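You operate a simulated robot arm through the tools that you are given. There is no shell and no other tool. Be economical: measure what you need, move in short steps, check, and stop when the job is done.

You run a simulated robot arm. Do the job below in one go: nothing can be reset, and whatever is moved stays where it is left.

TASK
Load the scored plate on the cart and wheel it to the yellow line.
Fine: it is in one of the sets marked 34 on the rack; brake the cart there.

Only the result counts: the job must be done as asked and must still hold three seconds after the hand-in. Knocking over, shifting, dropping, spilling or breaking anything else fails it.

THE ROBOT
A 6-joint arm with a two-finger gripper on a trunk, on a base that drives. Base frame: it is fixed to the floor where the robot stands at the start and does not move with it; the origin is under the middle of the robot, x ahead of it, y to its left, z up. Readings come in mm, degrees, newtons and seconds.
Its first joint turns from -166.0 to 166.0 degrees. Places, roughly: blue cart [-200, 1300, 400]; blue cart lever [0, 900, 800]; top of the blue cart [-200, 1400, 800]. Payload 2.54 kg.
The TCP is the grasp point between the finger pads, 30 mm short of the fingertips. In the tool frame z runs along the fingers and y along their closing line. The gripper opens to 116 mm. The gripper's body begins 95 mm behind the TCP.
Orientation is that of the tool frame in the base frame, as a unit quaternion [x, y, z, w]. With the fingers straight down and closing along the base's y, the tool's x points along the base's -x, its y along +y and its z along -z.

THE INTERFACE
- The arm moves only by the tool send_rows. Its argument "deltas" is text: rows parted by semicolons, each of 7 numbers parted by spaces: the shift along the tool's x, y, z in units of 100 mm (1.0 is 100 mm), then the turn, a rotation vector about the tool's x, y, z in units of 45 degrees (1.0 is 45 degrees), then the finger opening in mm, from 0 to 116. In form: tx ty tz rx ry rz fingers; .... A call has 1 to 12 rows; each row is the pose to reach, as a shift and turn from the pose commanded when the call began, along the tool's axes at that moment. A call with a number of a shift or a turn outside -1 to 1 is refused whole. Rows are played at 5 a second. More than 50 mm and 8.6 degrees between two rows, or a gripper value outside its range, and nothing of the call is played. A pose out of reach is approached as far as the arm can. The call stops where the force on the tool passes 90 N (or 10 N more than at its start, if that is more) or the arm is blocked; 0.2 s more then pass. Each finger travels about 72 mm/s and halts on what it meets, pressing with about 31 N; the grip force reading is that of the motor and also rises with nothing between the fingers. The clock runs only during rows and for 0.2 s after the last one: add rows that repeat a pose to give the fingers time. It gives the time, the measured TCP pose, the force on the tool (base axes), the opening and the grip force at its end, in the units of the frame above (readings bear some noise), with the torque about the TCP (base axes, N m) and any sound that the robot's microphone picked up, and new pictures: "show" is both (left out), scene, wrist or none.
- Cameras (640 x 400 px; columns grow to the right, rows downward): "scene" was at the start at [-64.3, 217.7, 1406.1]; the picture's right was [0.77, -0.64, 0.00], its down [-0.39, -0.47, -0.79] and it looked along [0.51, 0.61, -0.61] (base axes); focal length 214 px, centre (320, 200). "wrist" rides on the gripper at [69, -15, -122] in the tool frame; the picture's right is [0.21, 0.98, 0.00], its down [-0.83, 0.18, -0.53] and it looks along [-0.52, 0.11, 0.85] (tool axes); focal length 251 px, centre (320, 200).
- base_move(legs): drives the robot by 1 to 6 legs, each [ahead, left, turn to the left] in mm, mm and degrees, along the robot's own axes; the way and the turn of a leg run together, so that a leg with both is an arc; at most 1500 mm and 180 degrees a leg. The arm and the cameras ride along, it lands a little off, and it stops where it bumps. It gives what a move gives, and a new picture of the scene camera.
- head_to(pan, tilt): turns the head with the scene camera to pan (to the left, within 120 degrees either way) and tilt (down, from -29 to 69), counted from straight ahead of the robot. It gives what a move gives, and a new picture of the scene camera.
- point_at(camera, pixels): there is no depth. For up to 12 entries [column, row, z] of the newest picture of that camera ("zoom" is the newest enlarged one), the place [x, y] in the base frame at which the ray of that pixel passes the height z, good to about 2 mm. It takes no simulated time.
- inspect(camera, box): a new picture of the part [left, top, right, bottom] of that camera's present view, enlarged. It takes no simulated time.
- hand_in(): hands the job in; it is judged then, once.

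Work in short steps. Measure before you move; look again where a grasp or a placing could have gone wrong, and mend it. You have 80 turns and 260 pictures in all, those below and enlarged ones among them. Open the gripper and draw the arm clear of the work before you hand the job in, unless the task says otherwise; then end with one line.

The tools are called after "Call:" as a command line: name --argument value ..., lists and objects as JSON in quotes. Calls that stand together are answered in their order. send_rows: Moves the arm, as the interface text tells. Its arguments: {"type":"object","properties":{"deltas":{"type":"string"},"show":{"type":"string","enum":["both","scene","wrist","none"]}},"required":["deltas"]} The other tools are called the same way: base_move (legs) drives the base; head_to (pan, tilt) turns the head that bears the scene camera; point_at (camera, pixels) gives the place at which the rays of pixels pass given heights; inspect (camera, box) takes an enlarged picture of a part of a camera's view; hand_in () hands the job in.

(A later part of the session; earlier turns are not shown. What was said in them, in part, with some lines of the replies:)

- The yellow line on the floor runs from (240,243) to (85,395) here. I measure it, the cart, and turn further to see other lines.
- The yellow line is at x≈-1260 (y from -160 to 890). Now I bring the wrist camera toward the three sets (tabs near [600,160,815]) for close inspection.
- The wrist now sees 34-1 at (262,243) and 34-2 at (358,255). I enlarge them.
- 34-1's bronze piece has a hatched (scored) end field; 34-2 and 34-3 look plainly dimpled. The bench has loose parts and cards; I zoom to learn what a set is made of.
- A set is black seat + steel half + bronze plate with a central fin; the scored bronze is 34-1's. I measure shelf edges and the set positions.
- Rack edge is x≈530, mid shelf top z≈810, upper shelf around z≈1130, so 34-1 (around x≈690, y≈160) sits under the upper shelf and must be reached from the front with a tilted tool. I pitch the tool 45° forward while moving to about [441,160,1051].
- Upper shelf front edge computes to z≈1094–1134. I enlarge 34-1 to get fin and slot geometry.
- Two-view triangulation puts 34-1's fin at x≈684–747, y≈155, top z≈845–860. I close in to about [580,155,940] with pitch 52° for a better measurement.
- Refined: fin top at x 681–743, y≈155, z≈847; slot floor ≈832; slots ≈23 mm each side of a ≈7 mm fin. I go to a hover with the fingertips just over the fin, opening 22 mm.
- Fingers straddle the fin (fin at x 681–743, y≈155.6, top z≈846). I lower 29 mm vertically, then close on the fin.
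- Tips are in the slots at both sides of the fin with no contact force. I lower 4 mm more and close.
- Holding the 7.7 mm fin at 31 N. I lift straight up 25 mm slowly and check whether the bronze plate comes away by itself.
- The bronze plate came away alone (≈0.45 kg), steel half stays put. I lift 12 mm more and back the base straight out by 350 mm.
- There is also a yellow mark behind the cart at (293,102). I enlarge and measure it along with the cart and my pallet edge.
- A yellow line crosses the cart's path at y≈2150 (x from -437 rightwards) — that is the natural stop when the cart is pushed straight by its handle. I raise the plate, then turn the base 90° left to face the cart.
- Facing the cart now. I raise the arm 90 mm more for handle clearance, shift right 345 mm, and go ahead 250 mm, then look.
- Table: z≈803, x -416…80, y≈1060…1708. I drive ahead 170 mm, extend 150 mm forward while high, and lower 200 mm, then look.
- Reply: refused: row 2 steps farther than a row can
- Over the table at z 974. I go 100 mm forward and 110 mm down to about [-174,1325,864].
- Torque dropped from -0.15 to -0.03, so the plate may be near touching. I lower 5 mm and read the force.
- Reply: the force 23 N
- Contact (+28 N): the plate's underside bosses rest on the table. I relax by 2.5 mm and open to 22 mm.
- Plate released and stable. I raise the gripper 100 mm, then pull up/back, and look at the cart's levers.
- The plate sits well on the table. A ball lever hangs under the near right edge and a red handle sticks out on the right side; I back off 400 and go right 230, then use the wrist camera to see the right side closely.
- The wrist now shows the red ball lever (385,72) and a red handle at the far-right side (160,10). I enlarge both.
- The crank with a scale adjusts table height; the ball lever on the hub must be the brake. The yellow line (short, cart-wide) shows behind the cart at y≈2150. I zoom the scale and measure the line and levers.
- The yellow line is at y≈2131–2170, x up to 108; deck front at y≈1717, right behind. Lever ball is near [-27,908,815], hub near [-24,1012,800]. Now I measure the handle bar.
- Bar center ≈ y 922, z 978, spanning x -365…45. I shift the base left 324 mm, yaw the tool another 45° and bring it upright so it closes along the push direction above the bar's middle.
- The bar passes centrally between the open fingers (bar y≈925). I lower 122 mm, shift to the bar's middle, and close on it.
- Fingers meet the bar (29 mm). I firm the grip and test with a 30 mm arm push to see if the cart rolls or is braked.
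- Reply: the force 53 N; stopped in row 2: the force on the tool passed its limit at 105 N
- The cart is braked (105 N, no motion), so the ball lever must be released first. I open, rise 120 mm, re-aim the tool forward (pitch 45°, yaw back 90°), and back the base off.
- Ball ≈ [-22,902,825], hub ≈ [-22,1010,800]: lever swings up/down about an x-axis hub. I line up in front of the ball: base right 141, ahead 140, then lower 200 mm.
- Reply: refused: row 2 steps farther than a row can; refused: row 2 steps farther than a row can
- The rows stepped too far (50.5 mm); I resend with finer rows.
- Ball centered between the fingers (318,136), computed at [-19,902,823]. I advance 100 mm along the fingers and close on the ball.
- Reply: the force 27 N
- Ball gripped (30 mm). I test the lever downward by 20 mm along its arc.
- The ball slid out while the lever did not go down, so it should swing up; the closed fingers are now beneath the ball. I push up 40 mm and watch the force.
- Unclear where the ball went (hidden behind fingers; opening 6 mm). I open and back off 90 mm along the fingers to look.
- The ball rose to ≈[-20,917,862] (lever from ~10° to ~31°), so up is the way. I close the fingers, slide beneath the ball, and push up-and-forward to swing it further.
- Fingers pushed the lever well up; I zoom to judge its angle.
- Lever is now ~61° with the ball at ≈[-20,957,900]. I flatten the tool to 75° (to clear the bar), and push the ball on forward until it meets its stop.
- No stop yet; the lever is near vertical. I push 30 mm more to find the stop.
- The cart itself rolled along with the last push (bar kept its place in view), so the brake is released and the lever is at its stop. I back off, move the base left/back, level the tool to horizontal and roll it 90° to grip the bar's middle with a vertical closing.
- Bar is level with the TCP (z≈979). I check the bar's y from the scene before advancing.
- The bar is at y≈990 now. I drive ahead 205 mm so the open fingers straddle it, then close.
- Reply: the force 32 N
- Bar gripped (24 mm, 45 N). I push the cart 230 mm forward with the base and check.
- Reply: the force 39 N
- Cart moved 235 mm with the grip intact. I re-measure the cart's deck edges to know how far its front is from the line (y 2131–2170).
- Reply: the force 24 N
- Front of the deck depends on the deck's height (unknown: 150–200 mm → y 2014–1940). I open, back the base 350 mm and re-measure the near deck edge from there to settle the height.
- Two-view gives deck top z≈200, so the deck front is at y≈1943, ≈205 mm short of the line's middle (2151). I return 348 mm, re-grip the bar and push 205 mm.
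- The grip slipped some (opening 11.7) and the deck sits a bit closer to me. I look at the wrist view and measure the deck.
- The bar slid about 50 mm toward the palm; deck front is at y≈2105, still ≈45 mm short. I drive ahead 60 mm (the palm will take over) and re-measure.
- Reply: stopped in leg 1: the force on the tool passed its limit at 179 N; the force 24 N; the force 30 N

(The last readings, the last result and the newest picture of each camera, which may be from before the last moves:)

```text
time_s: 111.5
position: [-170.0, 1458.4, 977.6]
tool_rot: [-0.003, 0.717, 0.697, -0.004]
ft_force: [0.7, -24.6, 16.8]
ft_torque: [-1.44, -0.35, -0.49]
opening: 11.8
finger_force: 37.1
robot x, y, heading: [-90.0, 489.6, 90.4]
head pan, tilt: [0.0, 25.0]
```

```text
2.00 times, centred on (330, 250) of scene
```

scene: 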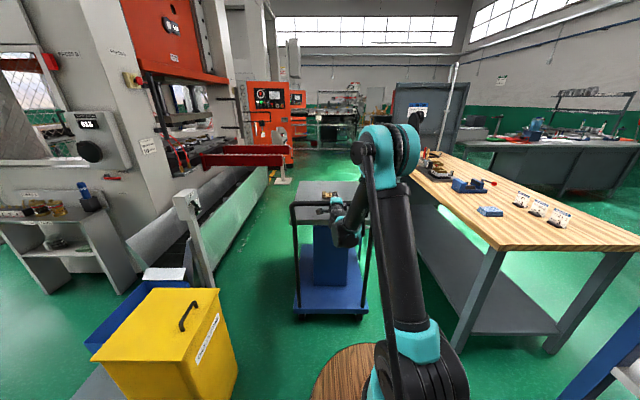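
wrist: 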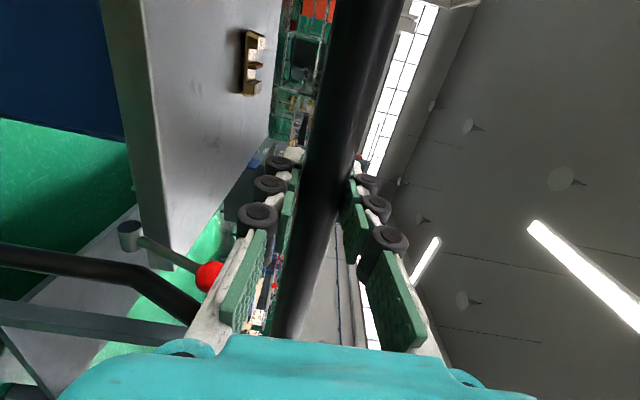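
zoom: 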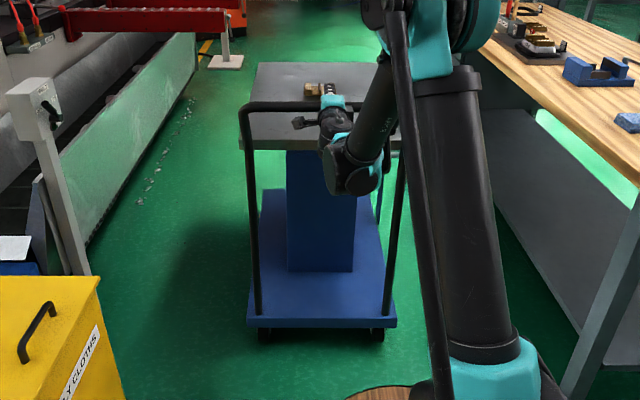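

The cart did not advance under 179 N (front still ≈2105 by z=200), so it is either at an end stop or the lever has re-engaged. I release, back off 300 mm and look at the lever and line.

Call:
send_rows --deltas "0 0 0 0 0 0 50; 0 0 0 0 0 0 90; 0 0 0 0 0 0 90; 0 0 0 0 0 0 90; 0 0 -0.2 0 0 0 90" --show "none"

Call:
base_move --legs '[[-300, 0, 0]]'

Call:
inspect --camera "wrist" --box '[0, 0, 640, 400]'

Call:
head_to --pan 0 --tilt 45

Call:
inspect --camera "scene" --box '[290, 100, 370, 200]'

```text
time_s: 112.7
position: [-171.9, 1440.7, 976.2]
tool_rot: [-0.003, 0.718, 0.696, -0.003]
ft_force: [0.2, 0.3, -0.6]
ft_torque: [-0.02, -0.02, 0.04]
opening: 90.2
finger_force: 0.1
robot x, y, heading: [-89.2, 491.4, 90.4]
head pan, tilt: [0.0, 25.0]
```

```text
time_s: 114.8
position: [-165.2, 1144.3, 977.3]
tool_rot: [-0.001, 0.718, 0.696, -0.002]
ft_force: [-0.6, -0.7, 0.2]
ft_torque: [0.0, -0.03, -0.01]
opening: 90.0
finger_force: 0.0
robot x, y, heading: [-87.9, 193.1, 89.9]
head pan, tilt: [0.0, 25.0]
```

scene: 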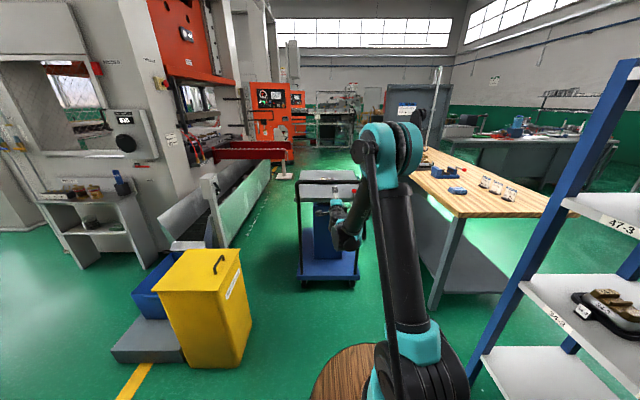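

```text
1.00 times, centred on (320, 200) of wrist (not enlarged: the box is as wide or as high as the picture)
```

zoom: 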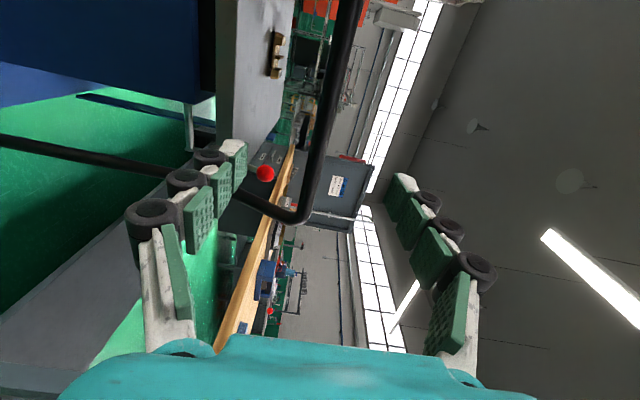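

```text
time_s: 115.6
position: [-166.4, 1145.3, 978.2]
tool_rot: [-0.001, 0.718, 0.696, -0.001]
ft_force: [1.2, 0.2, 0.2]
ft_torque: [0.03, 0.03, 0.01]
opening: 89.9
finger_force: 0.1
robot x, y, heading: [-86.1, 195.4, 89.9]
head pan, tilt: [0.0, 45.0]
```

scene: 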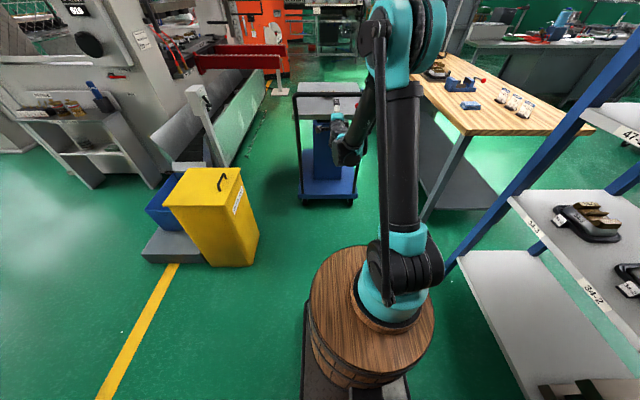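

```text
4.00 times, centred on (330, 150) of scene
```

zoom: 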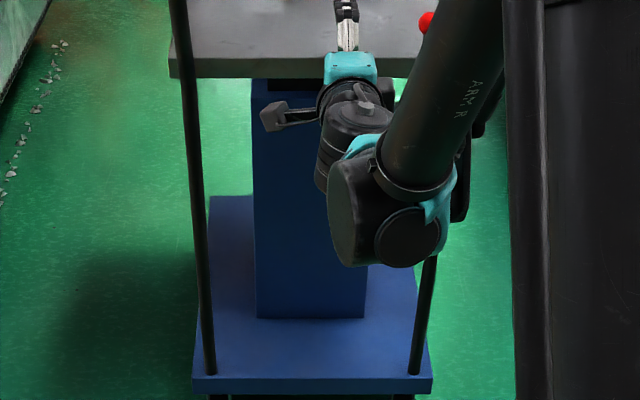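

The lever is still up (released), so something stops the cart. I check whether the crank on its right touches the bench, and measure there.

Call:
head_to --pan -12 --tilt 35

Call:
inspect --camera "scene" --box '[240, 90, 400, 250]'

Call:
inspect --camera "wrist" --box '[180, 100, 340, 260]'

```text
time_s: 116.3
position: [-167.1, 1144.8, 976.2]
tool_rot: [-0.001, 0.718, 0.696, -0.002]
ft_force: [0.0, 0.4, -0.1]
ft_torque: [-0.01, 0.0, 0.03]
opening: 89.9
finger_force: 0.1
robot x, y, heading: [-88.7, 196.4, 90.2]
head pan, tilt: [-12.0, 35.0]
```

scene: 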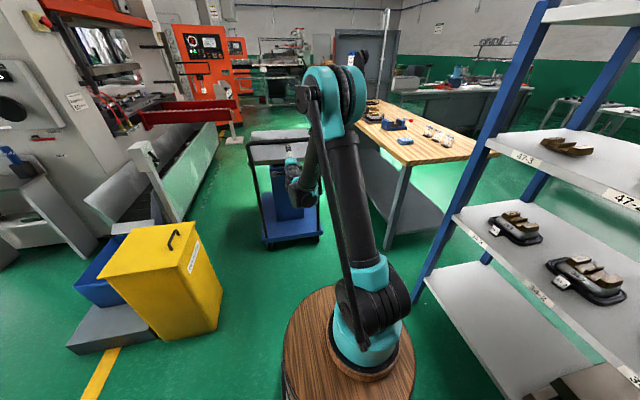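

```text
2.50 times, centred on (320, 170) of scene
```

zoom: 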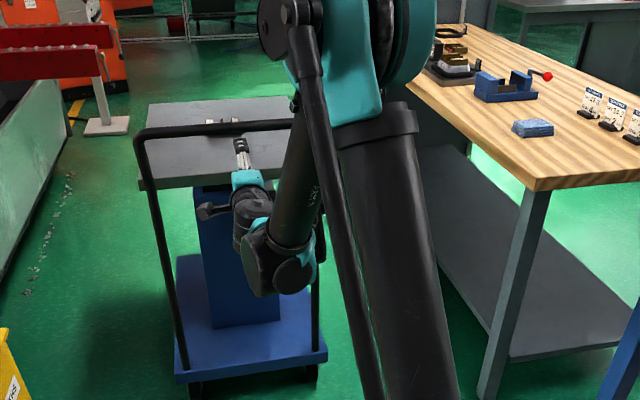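

```text
2.50 times, centred on (260, 180) of wrist
```

zoom: 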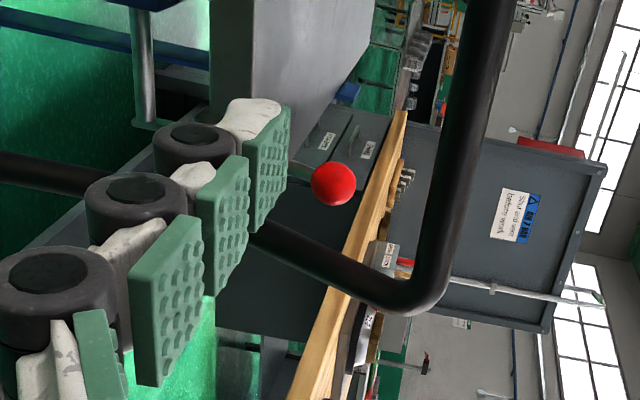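

Call:
point_at --camera "scene" --pixels '[[388, 248, 0], [404, 166, 880], [404, 166, 920], [365, 103, 880], [362, 130, 880], [373, 152, 150], [350, 146, 0]]'

Call:
head_to --pan -45 --tilt 30

Call:
base_move --legs '[[0, -260, 0]]'

Call:
head_to --pan 3 --tilt 35

Call:
inspect --camera "scene" --box '[240, 100, 400, 260]'

```text
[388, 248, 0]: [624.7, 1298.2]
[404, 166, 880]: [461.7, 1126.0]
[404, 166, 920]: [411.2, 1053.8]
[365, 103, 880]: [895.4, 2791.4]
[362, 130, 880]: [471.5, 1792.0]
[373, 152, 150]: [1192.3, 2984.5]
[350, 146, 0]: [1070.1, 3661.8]
```

```text
time_s: 117.3
position: [-166.0, 1144.8, 976.2]
tool_rot: [-0.001, 0.718, 0.696, -0.002]
ft_force: [0.4, -0.6, 0.0]
ft_torque: [0.01, 0.02, -0.01]
opening: 89.8
finger_force: 0.0
robot x, y, heading: [-88.1, 195.6, 90.0]
head pan, tilt: [-45.0, 30.0]
```

scene: 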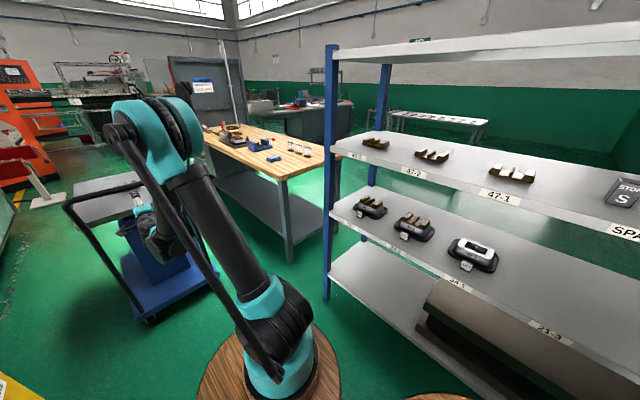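

```text
time_s: 119.2
position: [88.7, 1144.4, 976.8]
tool_rot: [-0.002, 0.718, 0.696, -0.003]
ft_force: [0.1, 0.6, 0.7]
ft_torque: [0.0, -0.01, 0.02]
opening: 90.1
finger_force: 0.1
robot x, y, heading: [168.0, 196.9, 90.2]
head pan, tilt: [-45.0, 30.0]
```

scene: 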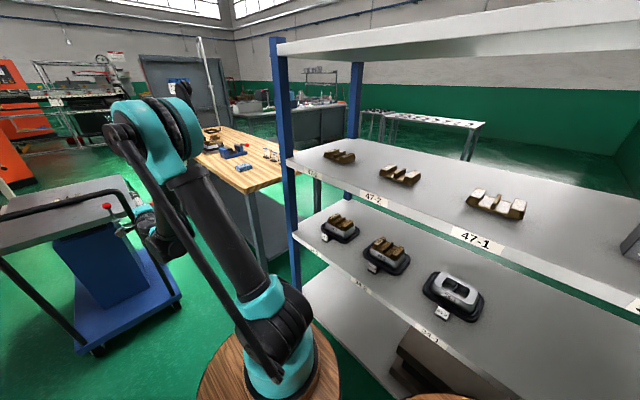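

```text
time_s: 120.3
position: [86.7, 1145.6, 976.7]
tool_rot: [-0.002, 0.718, 0.696, -0.003]
ft_force: [0.2, -1.0, -0.1]
ft_torque: [0.02, -0.01, 0.02]
opening: 90.2
finger_force: 0.1
robot x, y, heading: [169.1, 196.2, 90.1]
head pan, tilt: [3.0, 35.0]
```

scene: 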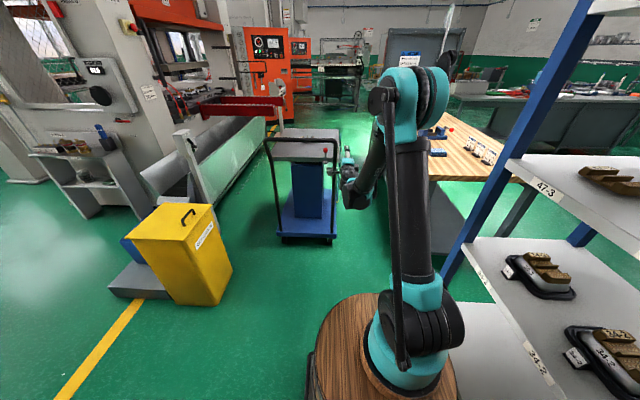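

```text
2.50 times, centred on (320, 180) of scene
```

zoom: 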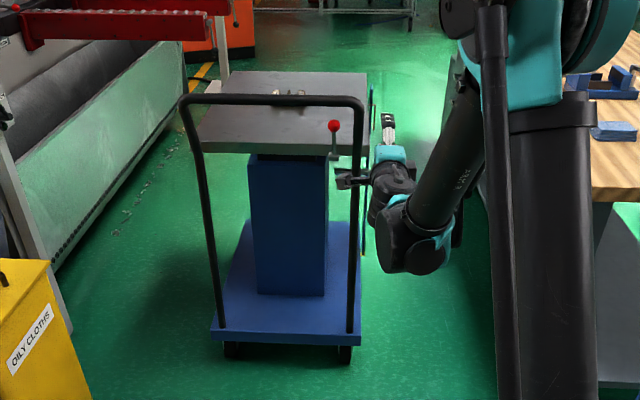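

No crank–bench contact (bench at x≈470). A bit of yellow shows near the deck's right edge at (337,203); I zoom on that.

Call:
inspect --camera "scene" --box '[318, 185, 350, 215]'

Call:
inspect --camera "wrist" --box '[0, 0, 640, 400]'

```text
13.33 times, centred on (334, 200) of scene
```

zoom: 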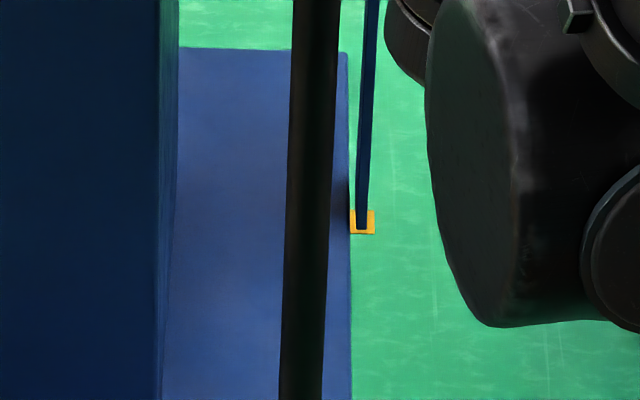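

```text
1.00 times, centred on (320, 200) of wrist (not enlarged: the box is as wide or as high as the picture)
```

zoom: 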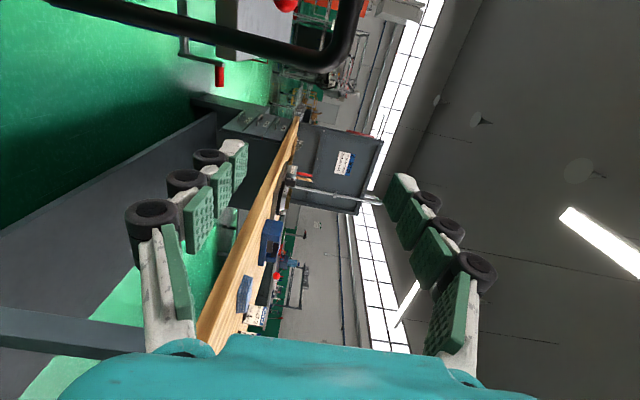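

Call:
point_at --camera "scene" --pixels '[[336.1, 188.9, 150], [336.1, 188.9, 180], [336.1, 188.9, 200], [337.4, 202.5, 0], [337.4, 200.8, 0], [337.9, 201.6, 0]]'

Call:
send_rows --deltas "0.25 0 0 0 0 -0.17 90; 0.4 0 0 0 0 -0.34 90; 0.5 0 0 0 0 -0.51 60; 0.5 0 0 0 0 -0.68 60; 0.5 0 0 0 0 -0.84 60; 0.5 0 0 0 0 -1 60" --show "wrist"

```text
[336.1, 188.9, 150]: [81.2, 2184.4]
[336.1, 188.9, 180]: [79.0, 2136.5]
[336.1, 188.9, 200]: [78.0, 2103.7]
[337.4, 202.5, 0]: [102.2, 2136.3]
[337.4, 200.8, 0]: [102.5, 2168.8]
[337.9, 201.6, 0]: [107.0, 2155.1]
```

```text
time_s: 121.7
position: [35.0, 1144.6, 976.5]
tool_rot: [-0.276, 0.663, 0.644, 0.264]
ft_force: [0.8, 0.1, 0.1]
ft_torque: [0.0, -0.01, 0.0]
opening: 60.1
finger_force: 0.0
robot x, y, heading: [170.2, 192.0, 90.4]
head pan, tilt: [3.0, 35.0]
```

wrist: 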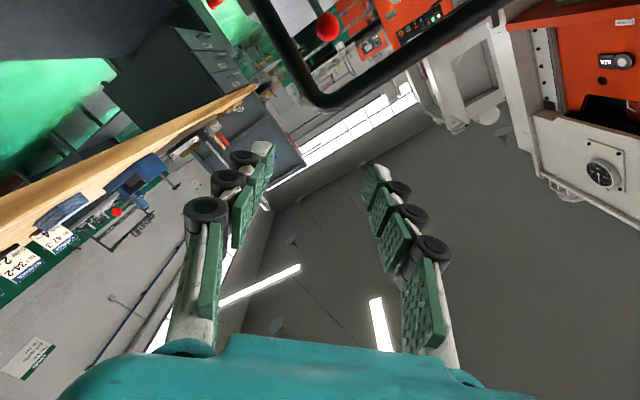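

Deck front (≈2105–2135) has reached the line's near edge (2134) where the cart is stopped; that is at the line. Now the brake: I finish unrolling the tool, lower to ball height and tilt slightly up so that it passes under the bar, then look for the ball.

Call:
send_rows --deltas "0 0 0 0 0 -0.17 60; 0 0 0 0 0 -0.34 60; 0 0 0 0 0 -0.51 60; 0 0 0 0 0 -0.68 60; 0 0 0 0 0 -0.84 60; 0 0 0 0 0 -1 60" --show "none"

Call:
base_move --legs '[[0, 55, 0]]'

Call:
send_rows --deltas "0.35 0 0 0 -0.1 0 60; 0.7 0 0 0 -0.2 0 60; 0.7 0 0 0 -0.2 0 60" --show "both"

```text
time_s: 123.1
position: [36.0, 1145.8, 976.8]
tool_rot: [0.51, -0.506, -0.494, -0.49]
ft_force: [-0.1, -0.2, 0.0]
ft_torque: [0.03, -0.02, -0.03]
opening: 60.0
finger_force: 0.1
robot x, y, heading: [167.0, 197.8, 90.0]
head pan, tilt: [3.0, 35.0]
```

```text
time_s: 124.1
position: [-20.8, 1144.7, 977.6]
tool_rot: [0.51, -0.506, -0.495, -0.489]
ft_force: [-0.1, -0.1, 0.2]
ft_torque: [-0.02, 0.01, 0.02]
opening: 60.2
finger_force: 0.1
robot x, y, heading: [116.2, 196.0, 90.3]
head pan, tilt: [3.0, 35.0]
```

scene: 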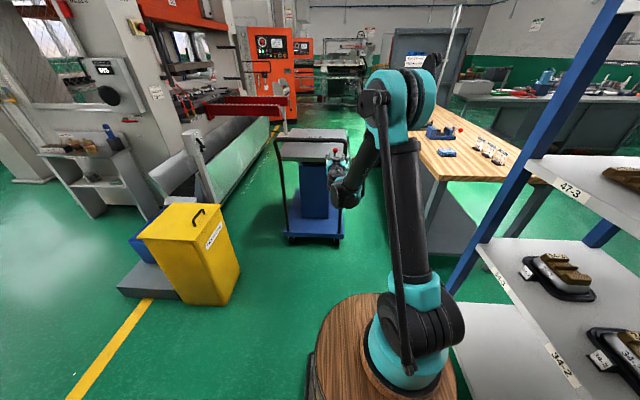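

```text
time_s: 124.9
position: [-21.1, 1142.0, 903.7]
tool_rot: [-0.47, 0.465, 0.534, 0.527]
ft_force: [0.5, 0.2, -0.3]
ft_torque: [0.01, 0.02, 0.02]
opening: 59.8
finger_force: 0.1
robot x, y, heading: [116.6, 197.8, 90.2]
head pan, tilt: [3.0, 35.0]
```

scene: 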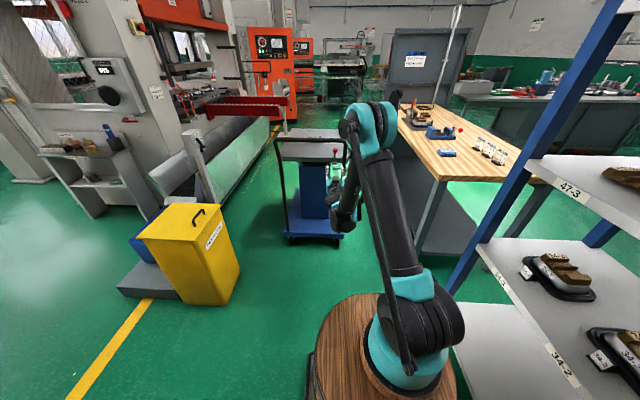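
wrist: 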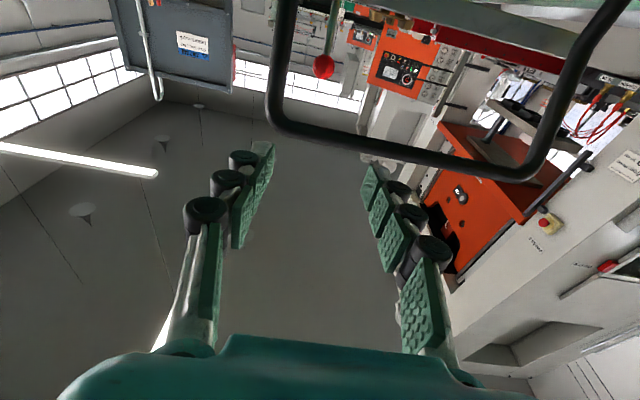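

Ball computes to ≈[-15,1424,896] (lever up ~63°). I drive ahead 225 mm under the bar, then check alignment.

Call:
base_move --legs '[[225, 0, 0]]'

Call:
send_rows --deltas "0.05 -0.03 0 0 0 0 60; 0.05 -0.03 0 0 0 0 60" --show "wrist"

```text
time_s: 126.6
position: [-26.9, 1365.1, 905.0]
tool_rot: [-0.47, 0.465, 0.534, 0.527]
ft_force: [-0.2, 0.0, -0.6]
ft_torque: [0.04, 0.0, 0.02]
opening: 60.3
finger_force: 0.0
robot x, y, heading: [114.4, 419.8, 90.7]
head pan, tilt: [3.0, 35.0]
```

scene: 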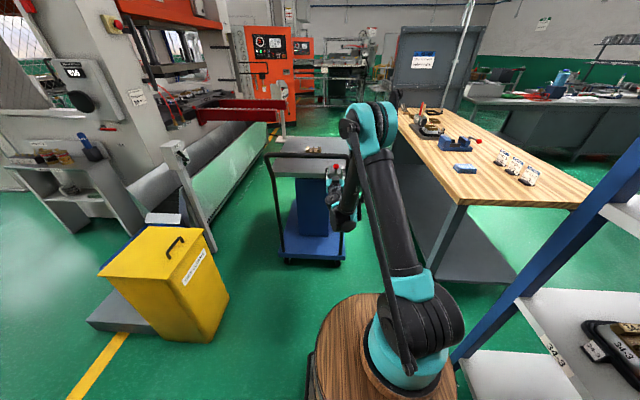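

```text
time_s: 127.2
position: [-23.9, 1365.6, 898.3]
tool_rot: [-0.471, 0.465, 0.534, 0.526]
ft_force: [-0.1, -0.3, -0.1]
ft_torque: [0.02, 0.0, -0.02]
opening: 59.7
finger_force: 0.1
robot x, y, heading: [111.5, 417.8, 90.7]
head pan, tilt: [3.0, 35.0]
```

wrist: 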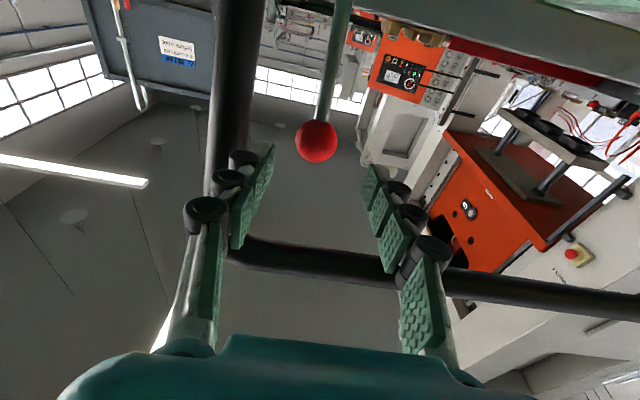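

Ball refined to [-21,1424,897]. I advance 58 mm and close on it.

Call:
send_rows --deltas "0.04 -0.02 0.29 0 0 0 60; 0.08 -0.025 0.574 0 0 0 60; 0.08 -0.025 0.574 0 0 0 45; 0.08 -0.025 0.574 0 0 0 25; 0.08 -0.025 0.574 0 0 0 0; 0.08 -0.025 0.574 0 0 0 0" --show "wrist"

```text
time_s: 128.6
position: [-21.1, 1424.0, 899.7]
tool_rot: [-0.47, 0.465, 0.534, 0.527]
ft_force: [0.8, 5.4, 2.2]
ft_torque: [0.61, 0.08, 0.0]
opening: 29.5
finger_force: 45.1
robot x, y, heading: [113.1, 418.3, 90.4]
head pan, tilt: [3.0, 35.0]
```

wrist: 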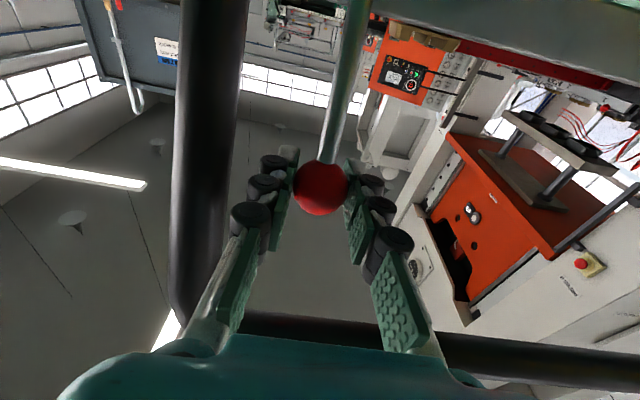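

Ball gripped (29.5 mm). I swing it along its arc back-and-down to the braked position, slowly.

Call:
send_rows --deltas "0.05 0 -0.1 0 0 0 0; 0.102 0 -0.199 0 0 0 0; 0.158 0 -0.273 0 0 0 0; 0.215 0 -0.343 0 0 0 0; 0.283 0 -0.406 0 0 0 0; 0.351 0 -0.466 0 0 0 0; 0.351 0 -0.466 0 0 0 0" --show "wrist"

```text
time_s: 130.2
position: [-20.4, 1386.0, 859.6]
tool_rot: [-0.47, 0.466, 0.534, 0.527]
ft_force: [25.2, -3.1, -24.0]
ft_torque: [-1.42, -0.3, -0.91]
opening: 11.0
finger_force: 37.9
out of reach, approached as far as the arm can: row 6, 7
robot x, y, heading: [114.4, 419.6, 90.4]
head pan, tilt: [3.0, 35.0]
```

wrist: 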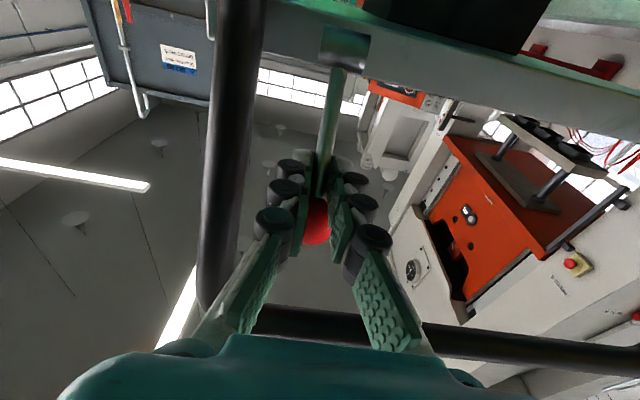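

The ball slid back in the grip; the lever is now at ~35° and the arm hit its reach in this posture. I open, withdraw, and re-aim the tool at 60° pitch above-behind the ball to press it the rest of the way down.

Call:
send_rows --deltas "0 0 0 0 0 0 60; 0 0 0 0 0 0 60; 0 0 0 0 0 0 60; 0 0 0 0 0 0 60; 0 0 -0.45 0 0 0 60; 0 0 -0.9 0 0 0 60; 0 0 -1 0 0 0 60" --show "none"

Call:
send_rows --deltas "-0.2 0 0.06 0 0.16 0 60; -0.4 0 0.12 0 0.33 0 60; -0.6 0 0.18 0 0.5 0 60; -0.8 0 0.24 0 0.66 0 60; -0.97 0 0.3 0 0.82 0 60; -0.97 0 0.3 0 0.82 0 60" --show "both"

```text
time_s: 131.8
position: [-42.2, 1339.2, 902.8]
tool_rot: [-0.47, 0.464, 0.534, 0.527]
ft_force: [0.6, -0.5, -0.8]
ft_torque: [-0.03, -0.01, 0.0]
opening: 60.0
finger_force: 0.1
out of reach, approached as far as the arm can: row 5, 6, 7
robot x, y, heading: [110.6, 420.8, 90.3]
head pan, tilt: [3.0, 35.0]
```

```text
time_s: 132.7
position: [-38.1, 1343.1, 961.2]
tool_rot: [0.572, -0.57, -0.42, -0.414]
ft_force: [-2.2, -0.4, -31.2]
ft_torque: [-0.56, -0.85, -0.09]
opening: 59.9
finger_force: 0.0
robot x, y, heading: [107.1, 417.8, 90.6]
head pan, tilt: [3.0, 35.0]
stopped in row 4: the force on the tool passed its limit at 134 N (the readings are from after the stop); the commanded pose is now the measured one
```

scene: 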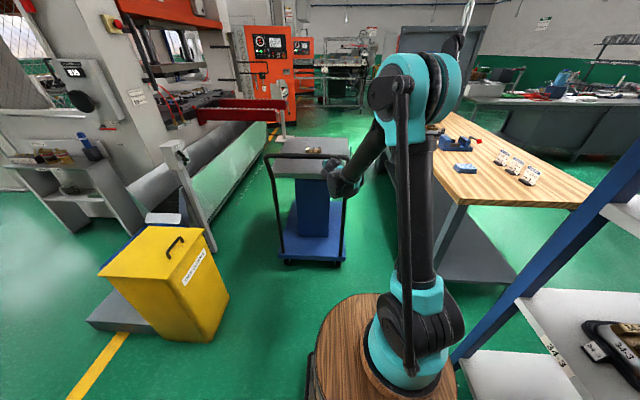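
wrist: 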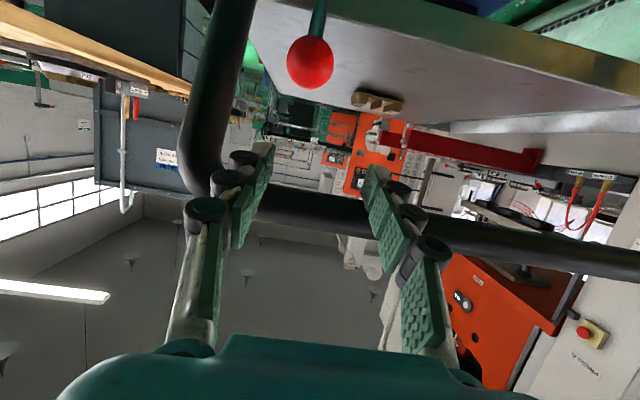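

The raised fingers touched the bar from below. I lower 20 mm to release it and back the base 130 mm for room.

Call:
send_rows --deltas "0.1 0 0.03 0 0 0 60; 0.2 0 0.06 0 0 0 60" --show "none"

Call:
base_move --legs '[[-130, 0, -0.4]]'

Call:
send_rows --deltas "0 0 0 0 0 0 30; 0 0 0 0 0 0 0; 0 0 0 0 0 0 0" --show "both"

Call:
inspect --camera "scene" --box '[240, 110, 380, 270]'

```text
time_s: 133.3
position: [-39.1, 1342.0, 943.0]
tool_rot: [0.571, -0.57, -0.42, -0.415]
ft_force: [-0.6, 0.3, -0.4]
ft_torque: [-0.02, 0.01, -0.02]
opening: 60.1
finger_force: 0.0
robot x, y, heading: [107.7, 419.3, 90.5]
head pan, tilt: [3.0, 35.0]
```

```text
time_s: 134.5
position: [-31.3, 1212.7, 941.8]
tool_rot: [-0.57, 0.572, 0.418, 0.416]
ft_force: [-0.3, -0.4, -0.4]
ft_torque: [0.04, -0.02, 0.0]
opening: 59.7
finger_force: 0.0
robot x, y, heading: [110.3, 290.1, 90.3]
head pan, tilt: [3.0, 35.0]
```

scene: 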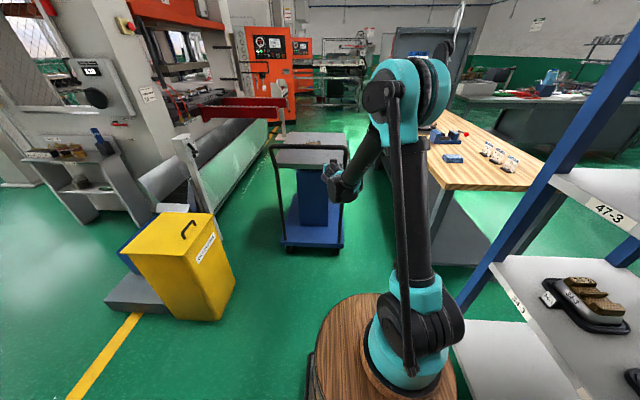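

```text
time_s: 135.3
position: [-31.8, 1214.8, 941.6]
tool_rot: [-0.57, 0.572, 0.418, 0.416]
ft_force: [-0.1, -0.1, -0.4]
ft_torque: [0.01, -0.01, -0.01]
opening: 0.0
finger_force: 28.9
robot x, y, heading: [113.0, 288.6, 90.1]
head pan, tilt: [3.0, 35.0]
```

scene: 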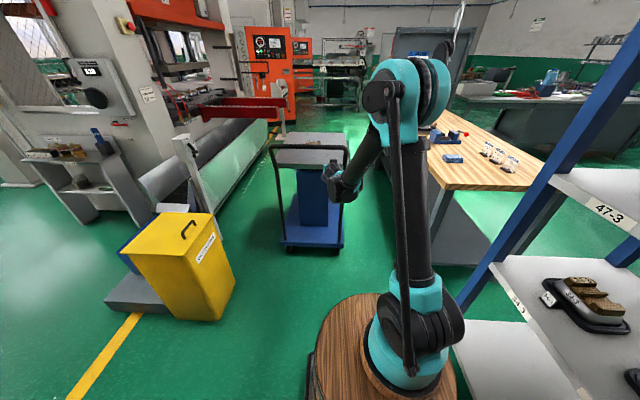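
wrist: 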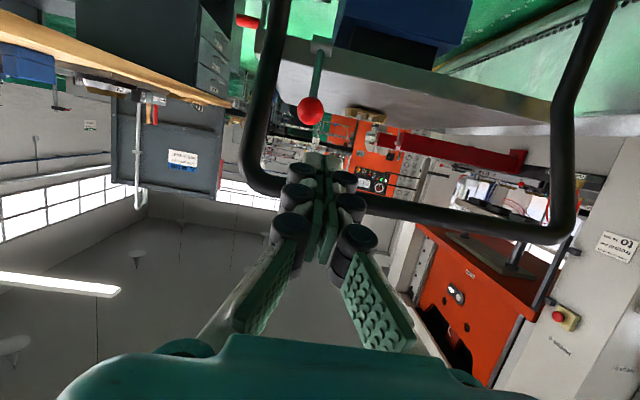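

```text
2.50 times, centred on (310, 190) of scene
```

zoom: 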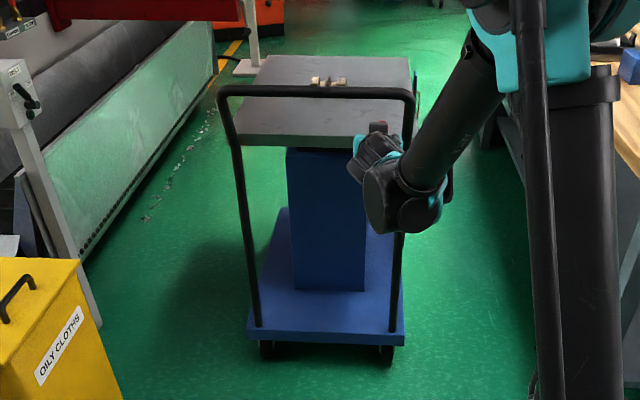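

Ball is at ≈[-20,1400,884] (lever ~50°), hub ≈[1472,797]. I align x, lower slightly, drive ahead 130 mm so the closed fingers come in between bar and ball.

Call:
send_rows --deltas "0.06 -0.06 0.02 0 0 0 0; 0.114 -0.11 0.037 0 0 0 0" --show "none"

Call:
base_move --legs '[[130, 0, 0]]'

Call:
send_rows --deltas "0 0 0 0 0 0 0; 0 0 0 0 0 0 0" --show "wrist"

```text
time_s: 135.9
position: [-20.2, 1213.8, 929.6]
tool_rot: [-0.57, 0.572, 0.418, 0.416]
ft_force: [-0.6, 0.8, 0.3]
ft_torque: [0.01, 0.0, 0.01]
opening: 0.0
finger_force: 28.3
robot x, y, heading: [112.5, 289.6, 90.2]
head pan, tilt: [3.0, 35.0]
```

```text
time_s: 137.2
position: [-19.3, 1347.2, 931.5]
tool_rot: [-0.569, 0.573, 0.418, 0.416]
ft_force: [-0.5, -0.5, 0.1]
ft_torque: [0.01, 0.03, 0.0]
opening: 0.0
finger_force: 28.5
robot x, y, heading: [112.2, 421.9, 90.0]
head pan, tilt: [3.0, 35.0]
```

scene: 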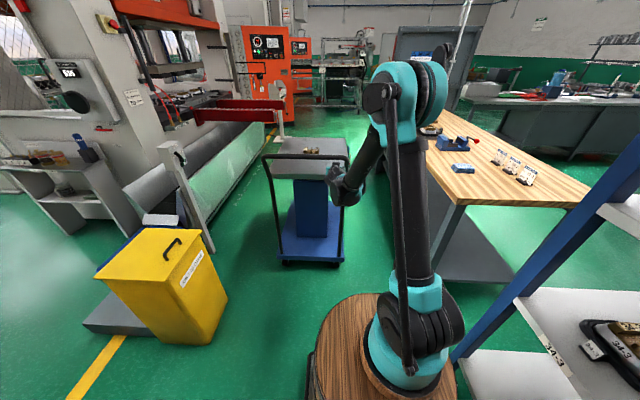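

```text
time_s: 137.8
position: [-19.5, 1347.1, 929.9]
tool_rot: [-0.569, 0.573, 0.418, 0.416]
ft_force: [-0.1, 0.5, 0.4]
ft_torque: [0.01, -0.01, 0.06]
opening: 0.0
finger_force: 28.4
robot x, y, heading: [110.8, 419.0, 90.2]
head pan, tilt: [3.0, 35.0]
```

wrist: 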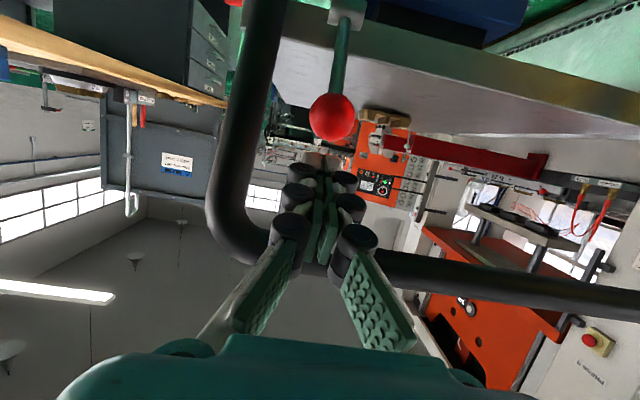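

Ball at ≈[-21,1396,885], just below the fingers' line. I advance 52 mm over it, then press down along the arc.

Call:
send_rows --deltas "-0.06 -0.01 0.27 0 0 0 0; -0.09 0.01 0.52 0 0 0 0; -0.09 0.01 0.52 0 0 0 0" --show "none"

Call:
send_rows --deltas "0.12 0 -0.03 0 0 0 0; 0.24 0 -0.06 0 0 0 0; 0.33 0 -0.08 0 0 0 0; 0.413 0 -0.108 0 0 0 0; 0.5 0 -0.12 0 0 0 0; 0.59 0 -0.134 0 0 0 0; 0.67 0 -0.133 0 0 0 0; 0.758 0 -0.132 0 0 0 0; 0.834 0 -0.107 0 0 0 0" --show "wrist"

```text
time_s: 138.6
position: [-17.9, 1400.3, 921.6]
tool_rot: [-0.57, 0.572, 0.418, 0.416]
ft_force: [-0.2, -0.7, 0.0]
ft_torque: [0.0, 0.01, -0.03]
opening: 0.1
finger_force: 28.7
robot x, y, heading: [112.2, 421.4, 90.1]
head pan, tilt: [3.0, 35.0]
```

```text
time_s: 140.6
position: [-21.6, 1365.4, 847.2]
tool_rot: [-0.569, 0.573, 0.418, 0.417]
ft_force: [-0.3, -0.2, 0.6]
ft_torque: [-0.01, -0.03, 0.0]
opening: 0.0
finger_force: 28.5
robot x, y, heading: [113.9, 427.6, 90.2]
head pan, tilt: [3.0, 35.0]
```

wrist: 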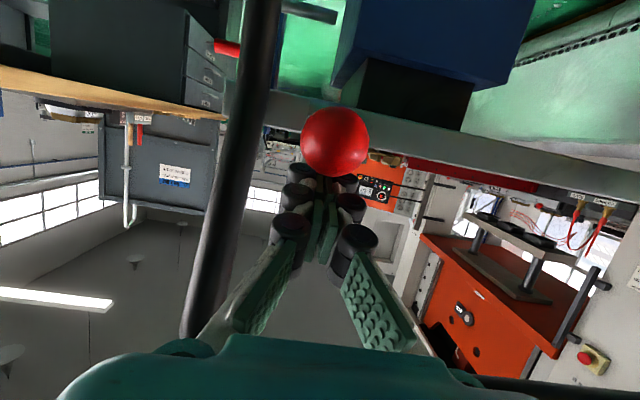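

Lever is back near its original angle (ball z≈820). I press 10 mm more to confirm it is against its stop.

Call:
send_rows --deltas "0.04 0 0.01 0 0 0 0; 0.08 0 0.02 0 0 0 0; 0.12 0 0.03 0 0 0 0; 0.12 0 0.03 0 0 0 0" --show "wrist"

```text
time_s: 141.5
position: [-20.2, 1364.3, 841.9]
tool_rot: [0.569, -0.567, -0.423, -0.419]
ft_force: [3.0, 4.6, 43.8]
ft_torque: [-0.64, 0.09, 0.5]
opening: 5.8
finger_force: 28.4
robot x, y, heading: [113.5, 423.1, 89.7]
head pan, tilt: [3.0, 35.0]
stopped in row 4: the force on the tool passed its limit at 95 N (the readings are from after the stop); the commanded pose is now the measured one
```

wrist: 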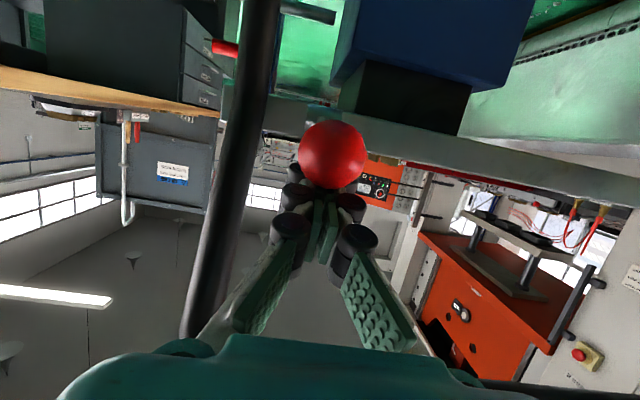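

95 N against the stop: the brake lever is fully down. I lift off, back away 350 mm, and verify cart, lever and plate.

Call:
send_rows --deltas "-0.1 0 0 0 0 0 0; -0.18 0 0 0 0 0 0" --show "none"

Call:
base_move --legs '[[-350, 0, 0]]'

Call:
inspect --camera "scene" --box '[240, 110, 380, 260]'

Call:
inspect --camera "wrist" --box '[0, 0, 640, 400]'

Call:
inspect --camera "scene" --box '[310, 160, 350, 200]'

```text
time_s: 142.1
position: [-20.5, 1369.3, 855.4]
tool_rot: [0.57, -0.569, -0.421, -0.417]
ft_force: [-0.1, 0.1, -0.2]
ft_torque: [0.01, -0.01, 0.0]
opening: 0.1
finger_force: 28.4
robot x, y, heading: [114.2, 421.9, 90.2]
head pan, tilt: [3.0, 35.0]
```

```text
time_s: 144.4
position: [-13.7, 1020.4, 854.8]
tool_rot: [-0.567, 0.571, 0.419, 0.42]
ft_force: [-0.2, 0.0, -0.1]
ft_torque: [0.01, 0.02, -0.01]
opening: 0.1
finger_force: 28.7
robot x, y, heading: [110.3, 73.2, 89.7]
head pan, tilt: [3.0, 35.0]
```

scene: 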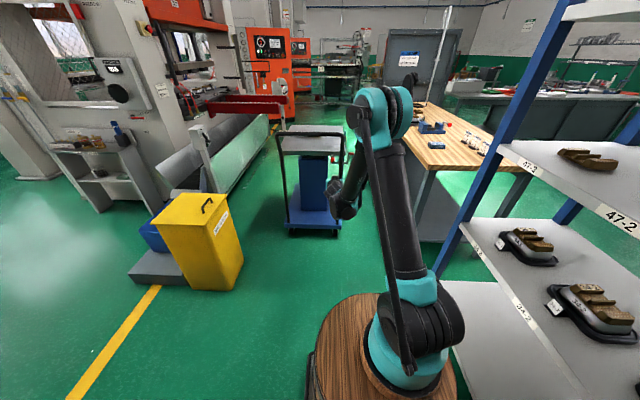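

```text
2.67 times, centred on (310, 185) of scene
```

zoom: 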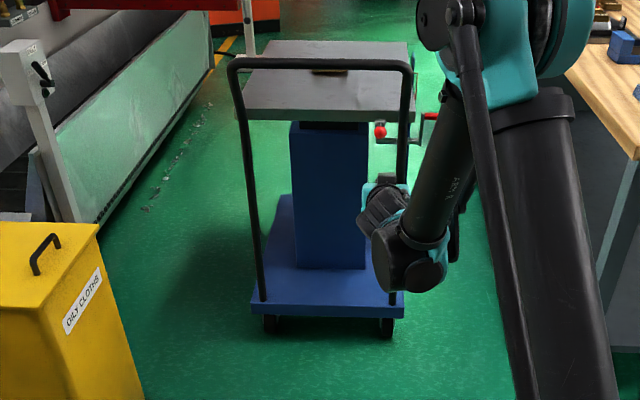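

```text
1.00 times, centred on (320, 200) of wrist (not enlarged: the box is as wide or as high as the picture)
```

zoom: 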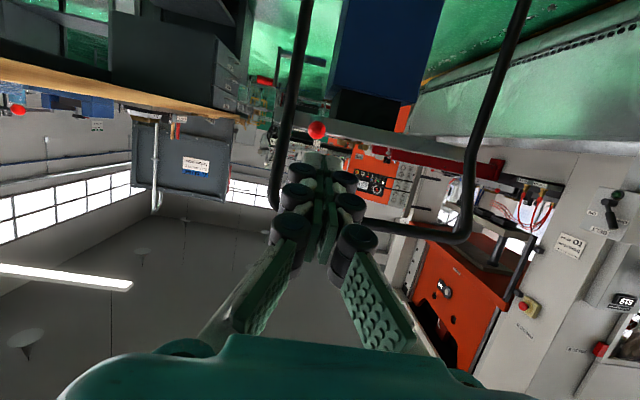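

```text
10.00 times, centred on (330, 180) of scene
```

zoom: 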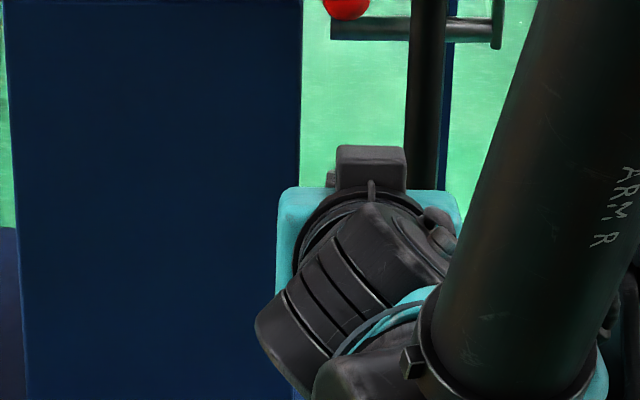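

Lever is down and plate still on the table. I shift left 200 mm to see the deck's front-left corner against the line again.

Call:
base_move --legs '[[0, 260, 0]]'

Call:
head_to --pan 0 --tilt 40

Call:
inspect --camera "scene" --box '[290, 110, 390, 230]'

Call:
inspect --camera "scene" --box '[300, 140, 350, 180]'

```text
time_s: 146.3
position: [-278.5, 1022.5, 855.8]
tool_rot: [-0.568, 0.571, 0.419, 0.419]
ft_force: [-0.7, -1.1, 0.3]
ft_torque: [0.0, -0.02, -0.01]
opening: 0.0
finger_force: 28.1
robot x, y, heading: [-148.5, 74.2, 89.8]
head pan, tilt: [3.0, 35.0]
```

scene: 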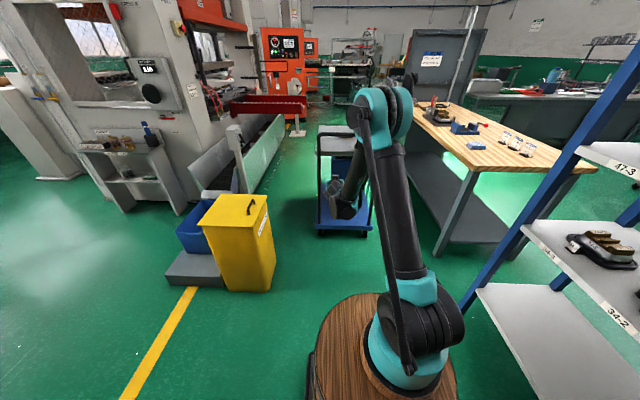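

```text
time_s: 146.9
position: [-279.1, 1023.0, 855.4]
tool_rot: [-0.567, 0.571, 0.419, 0.42]
ft_force: [0.7, 0.4, -0.2]
ft_torque: [0.0, 0.01, 0.02]
opening: 0.1
finger_force: 28.2
robot x, y, heading: [-154.0, 78.6, 89.7]
head pan, tilt: [0.0, 40.0]
```

scene: 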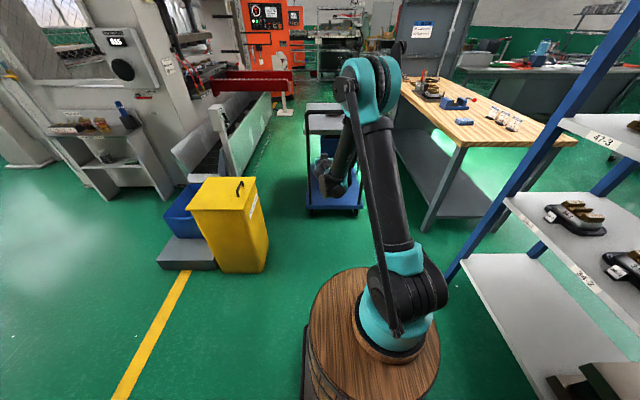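

```text
3.33 times, centred on (340, 170) of scene
```

zoom: 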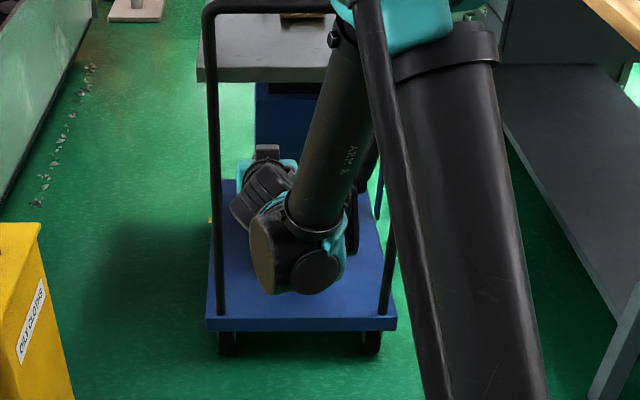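

```text
10.00 times, centred on (325, 160) of scene
```

zoom: 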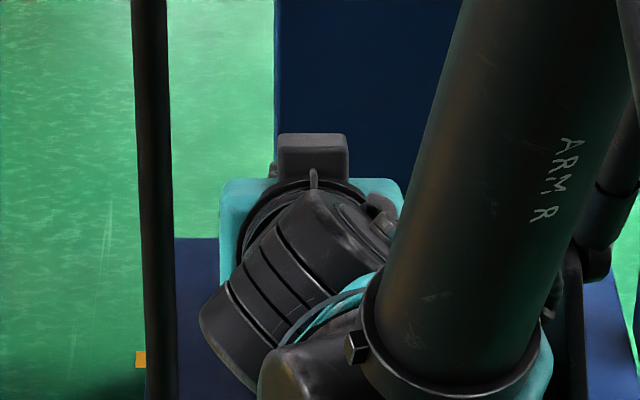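

Call:
point_at --camera "scene" --pixels '[[313, 163.7, 200], [313, 163.7, 180], [306.5, 176.8, 0], [306.5, 175.2, 0], [306.1, 205.7, 200], [362.8, 205.7, 200], [306.1, 205.7, 180]]'

```text
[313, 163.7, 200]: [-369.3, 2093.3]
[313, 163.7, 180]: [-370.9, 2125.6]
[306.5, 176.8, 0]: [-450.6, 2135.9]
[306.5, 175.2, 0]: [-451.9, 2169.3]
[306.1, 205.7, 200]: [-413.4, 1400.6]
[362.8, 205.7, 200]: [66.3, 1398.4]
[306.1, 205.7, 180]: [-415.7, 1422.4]
```

Front edge now ~2093–2126. To see whether the cart slid back while braking, I measure the bar (known z=979) precisely.

Call:
inspect --camera "scene" --box '[300, 95, 350, 130]'

Call:
point_at --camera "scene" --pixels '[[320, 112, 979], [320, 111, 979], [320, 110, 979], [325, 111, 979], [320, 102, 840]]'

```text
11.43 times, centred on (325, 112) of scene
```

zoom: 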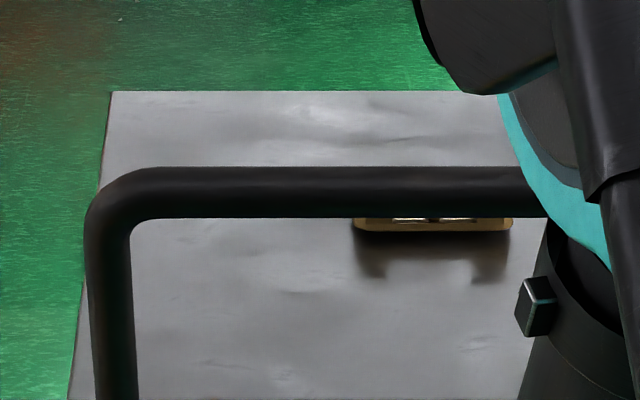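

```text
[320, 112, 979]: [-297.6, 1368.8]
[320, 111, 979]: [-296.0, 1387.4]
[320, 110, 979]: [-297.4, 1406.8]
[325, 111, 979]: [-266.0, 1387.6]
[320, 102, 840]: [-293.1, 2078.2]
```

The bar sits at y≈1380, the same place where the cart was halted at the line (total roll ≈455 mm), so braking did not shift it; the plate is on the table and the lever is against its braked stop. I open the gripper and draw back clear.

Call:
base_move --legs '[[-150, 0, 0]]'

Call:
send_rows --deltas "0 0 0 0 0 0 40; 0 0 0 0 0 0 80; 0 0 0 0 0 0 80; 0 0 0 0 0 0 80" --show "both"

Call:
inspect --camera "wrist" --box '[220, 60, 460, 240]'

```text
time_s: 148.3
position: [-284.1, 869.9, 855.6]
tool_rot: [-0.569, 0.57, 0.421, 0.418]
ft_force: [0.8, -1.0, -1.2]
ft_torque: [-0.01, 0.01, 0.0]
opening: 0.1
finger_force: 28.3
robot x, y, heading: [-151.8, -80.1, 90.3]
head pan, tilt: [0.0, 40.0]
```

scene: 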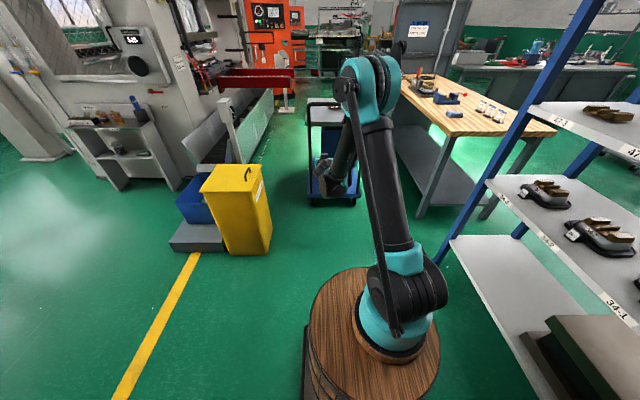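

```text
time_s: 149.3
position: [-282.5, 870.5, 855.3]
tool_rot: [-0.569, 0.57, 0.42, 0.418]
ft_force: [0.3, 1.1, -0.5]
ft_torque: [0.0, -0.02, 0.01]
opening: 79.9
finger_force: 0.0
robot x, y, heading: [-155.6, -77.2, 90.0]
head pan, tilt: [0.0, 40.0]
```

scene: 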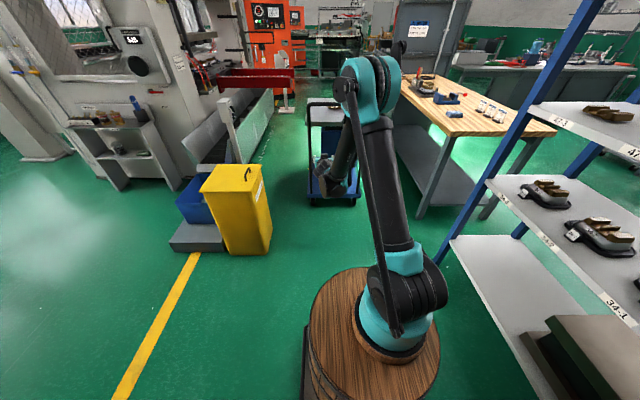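
wrist: 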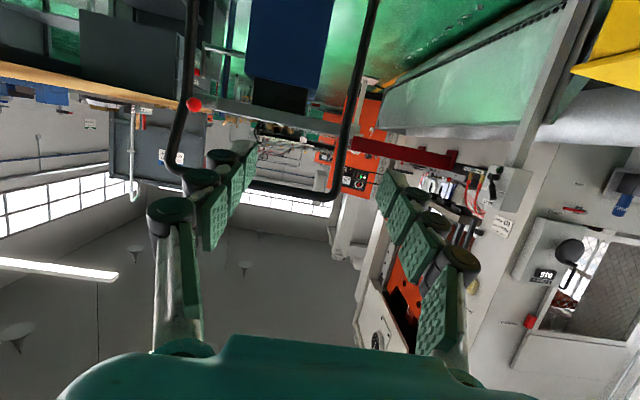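

```text
2.22 times, centred on (340, 150) of wrist
5 turns are left
```

zoom: 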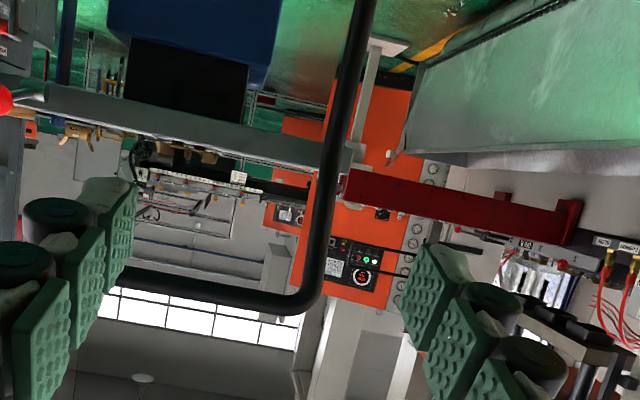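

The arm is clear, the gripper is open, the lever is down, and few turns are left, so I hand in.

Call:
hand_in

```text
The job is handed in.
```

I loaded the scored bronze plate from set 34-1 onto the blue cart, wheeled the cart to the short yellow line and pushed the brake lever down to its stop. The cart stopped rolling with its front edge at or up to about 40 mm short of the line's near edge and would not go further. I did not push-test the brake after setting it.
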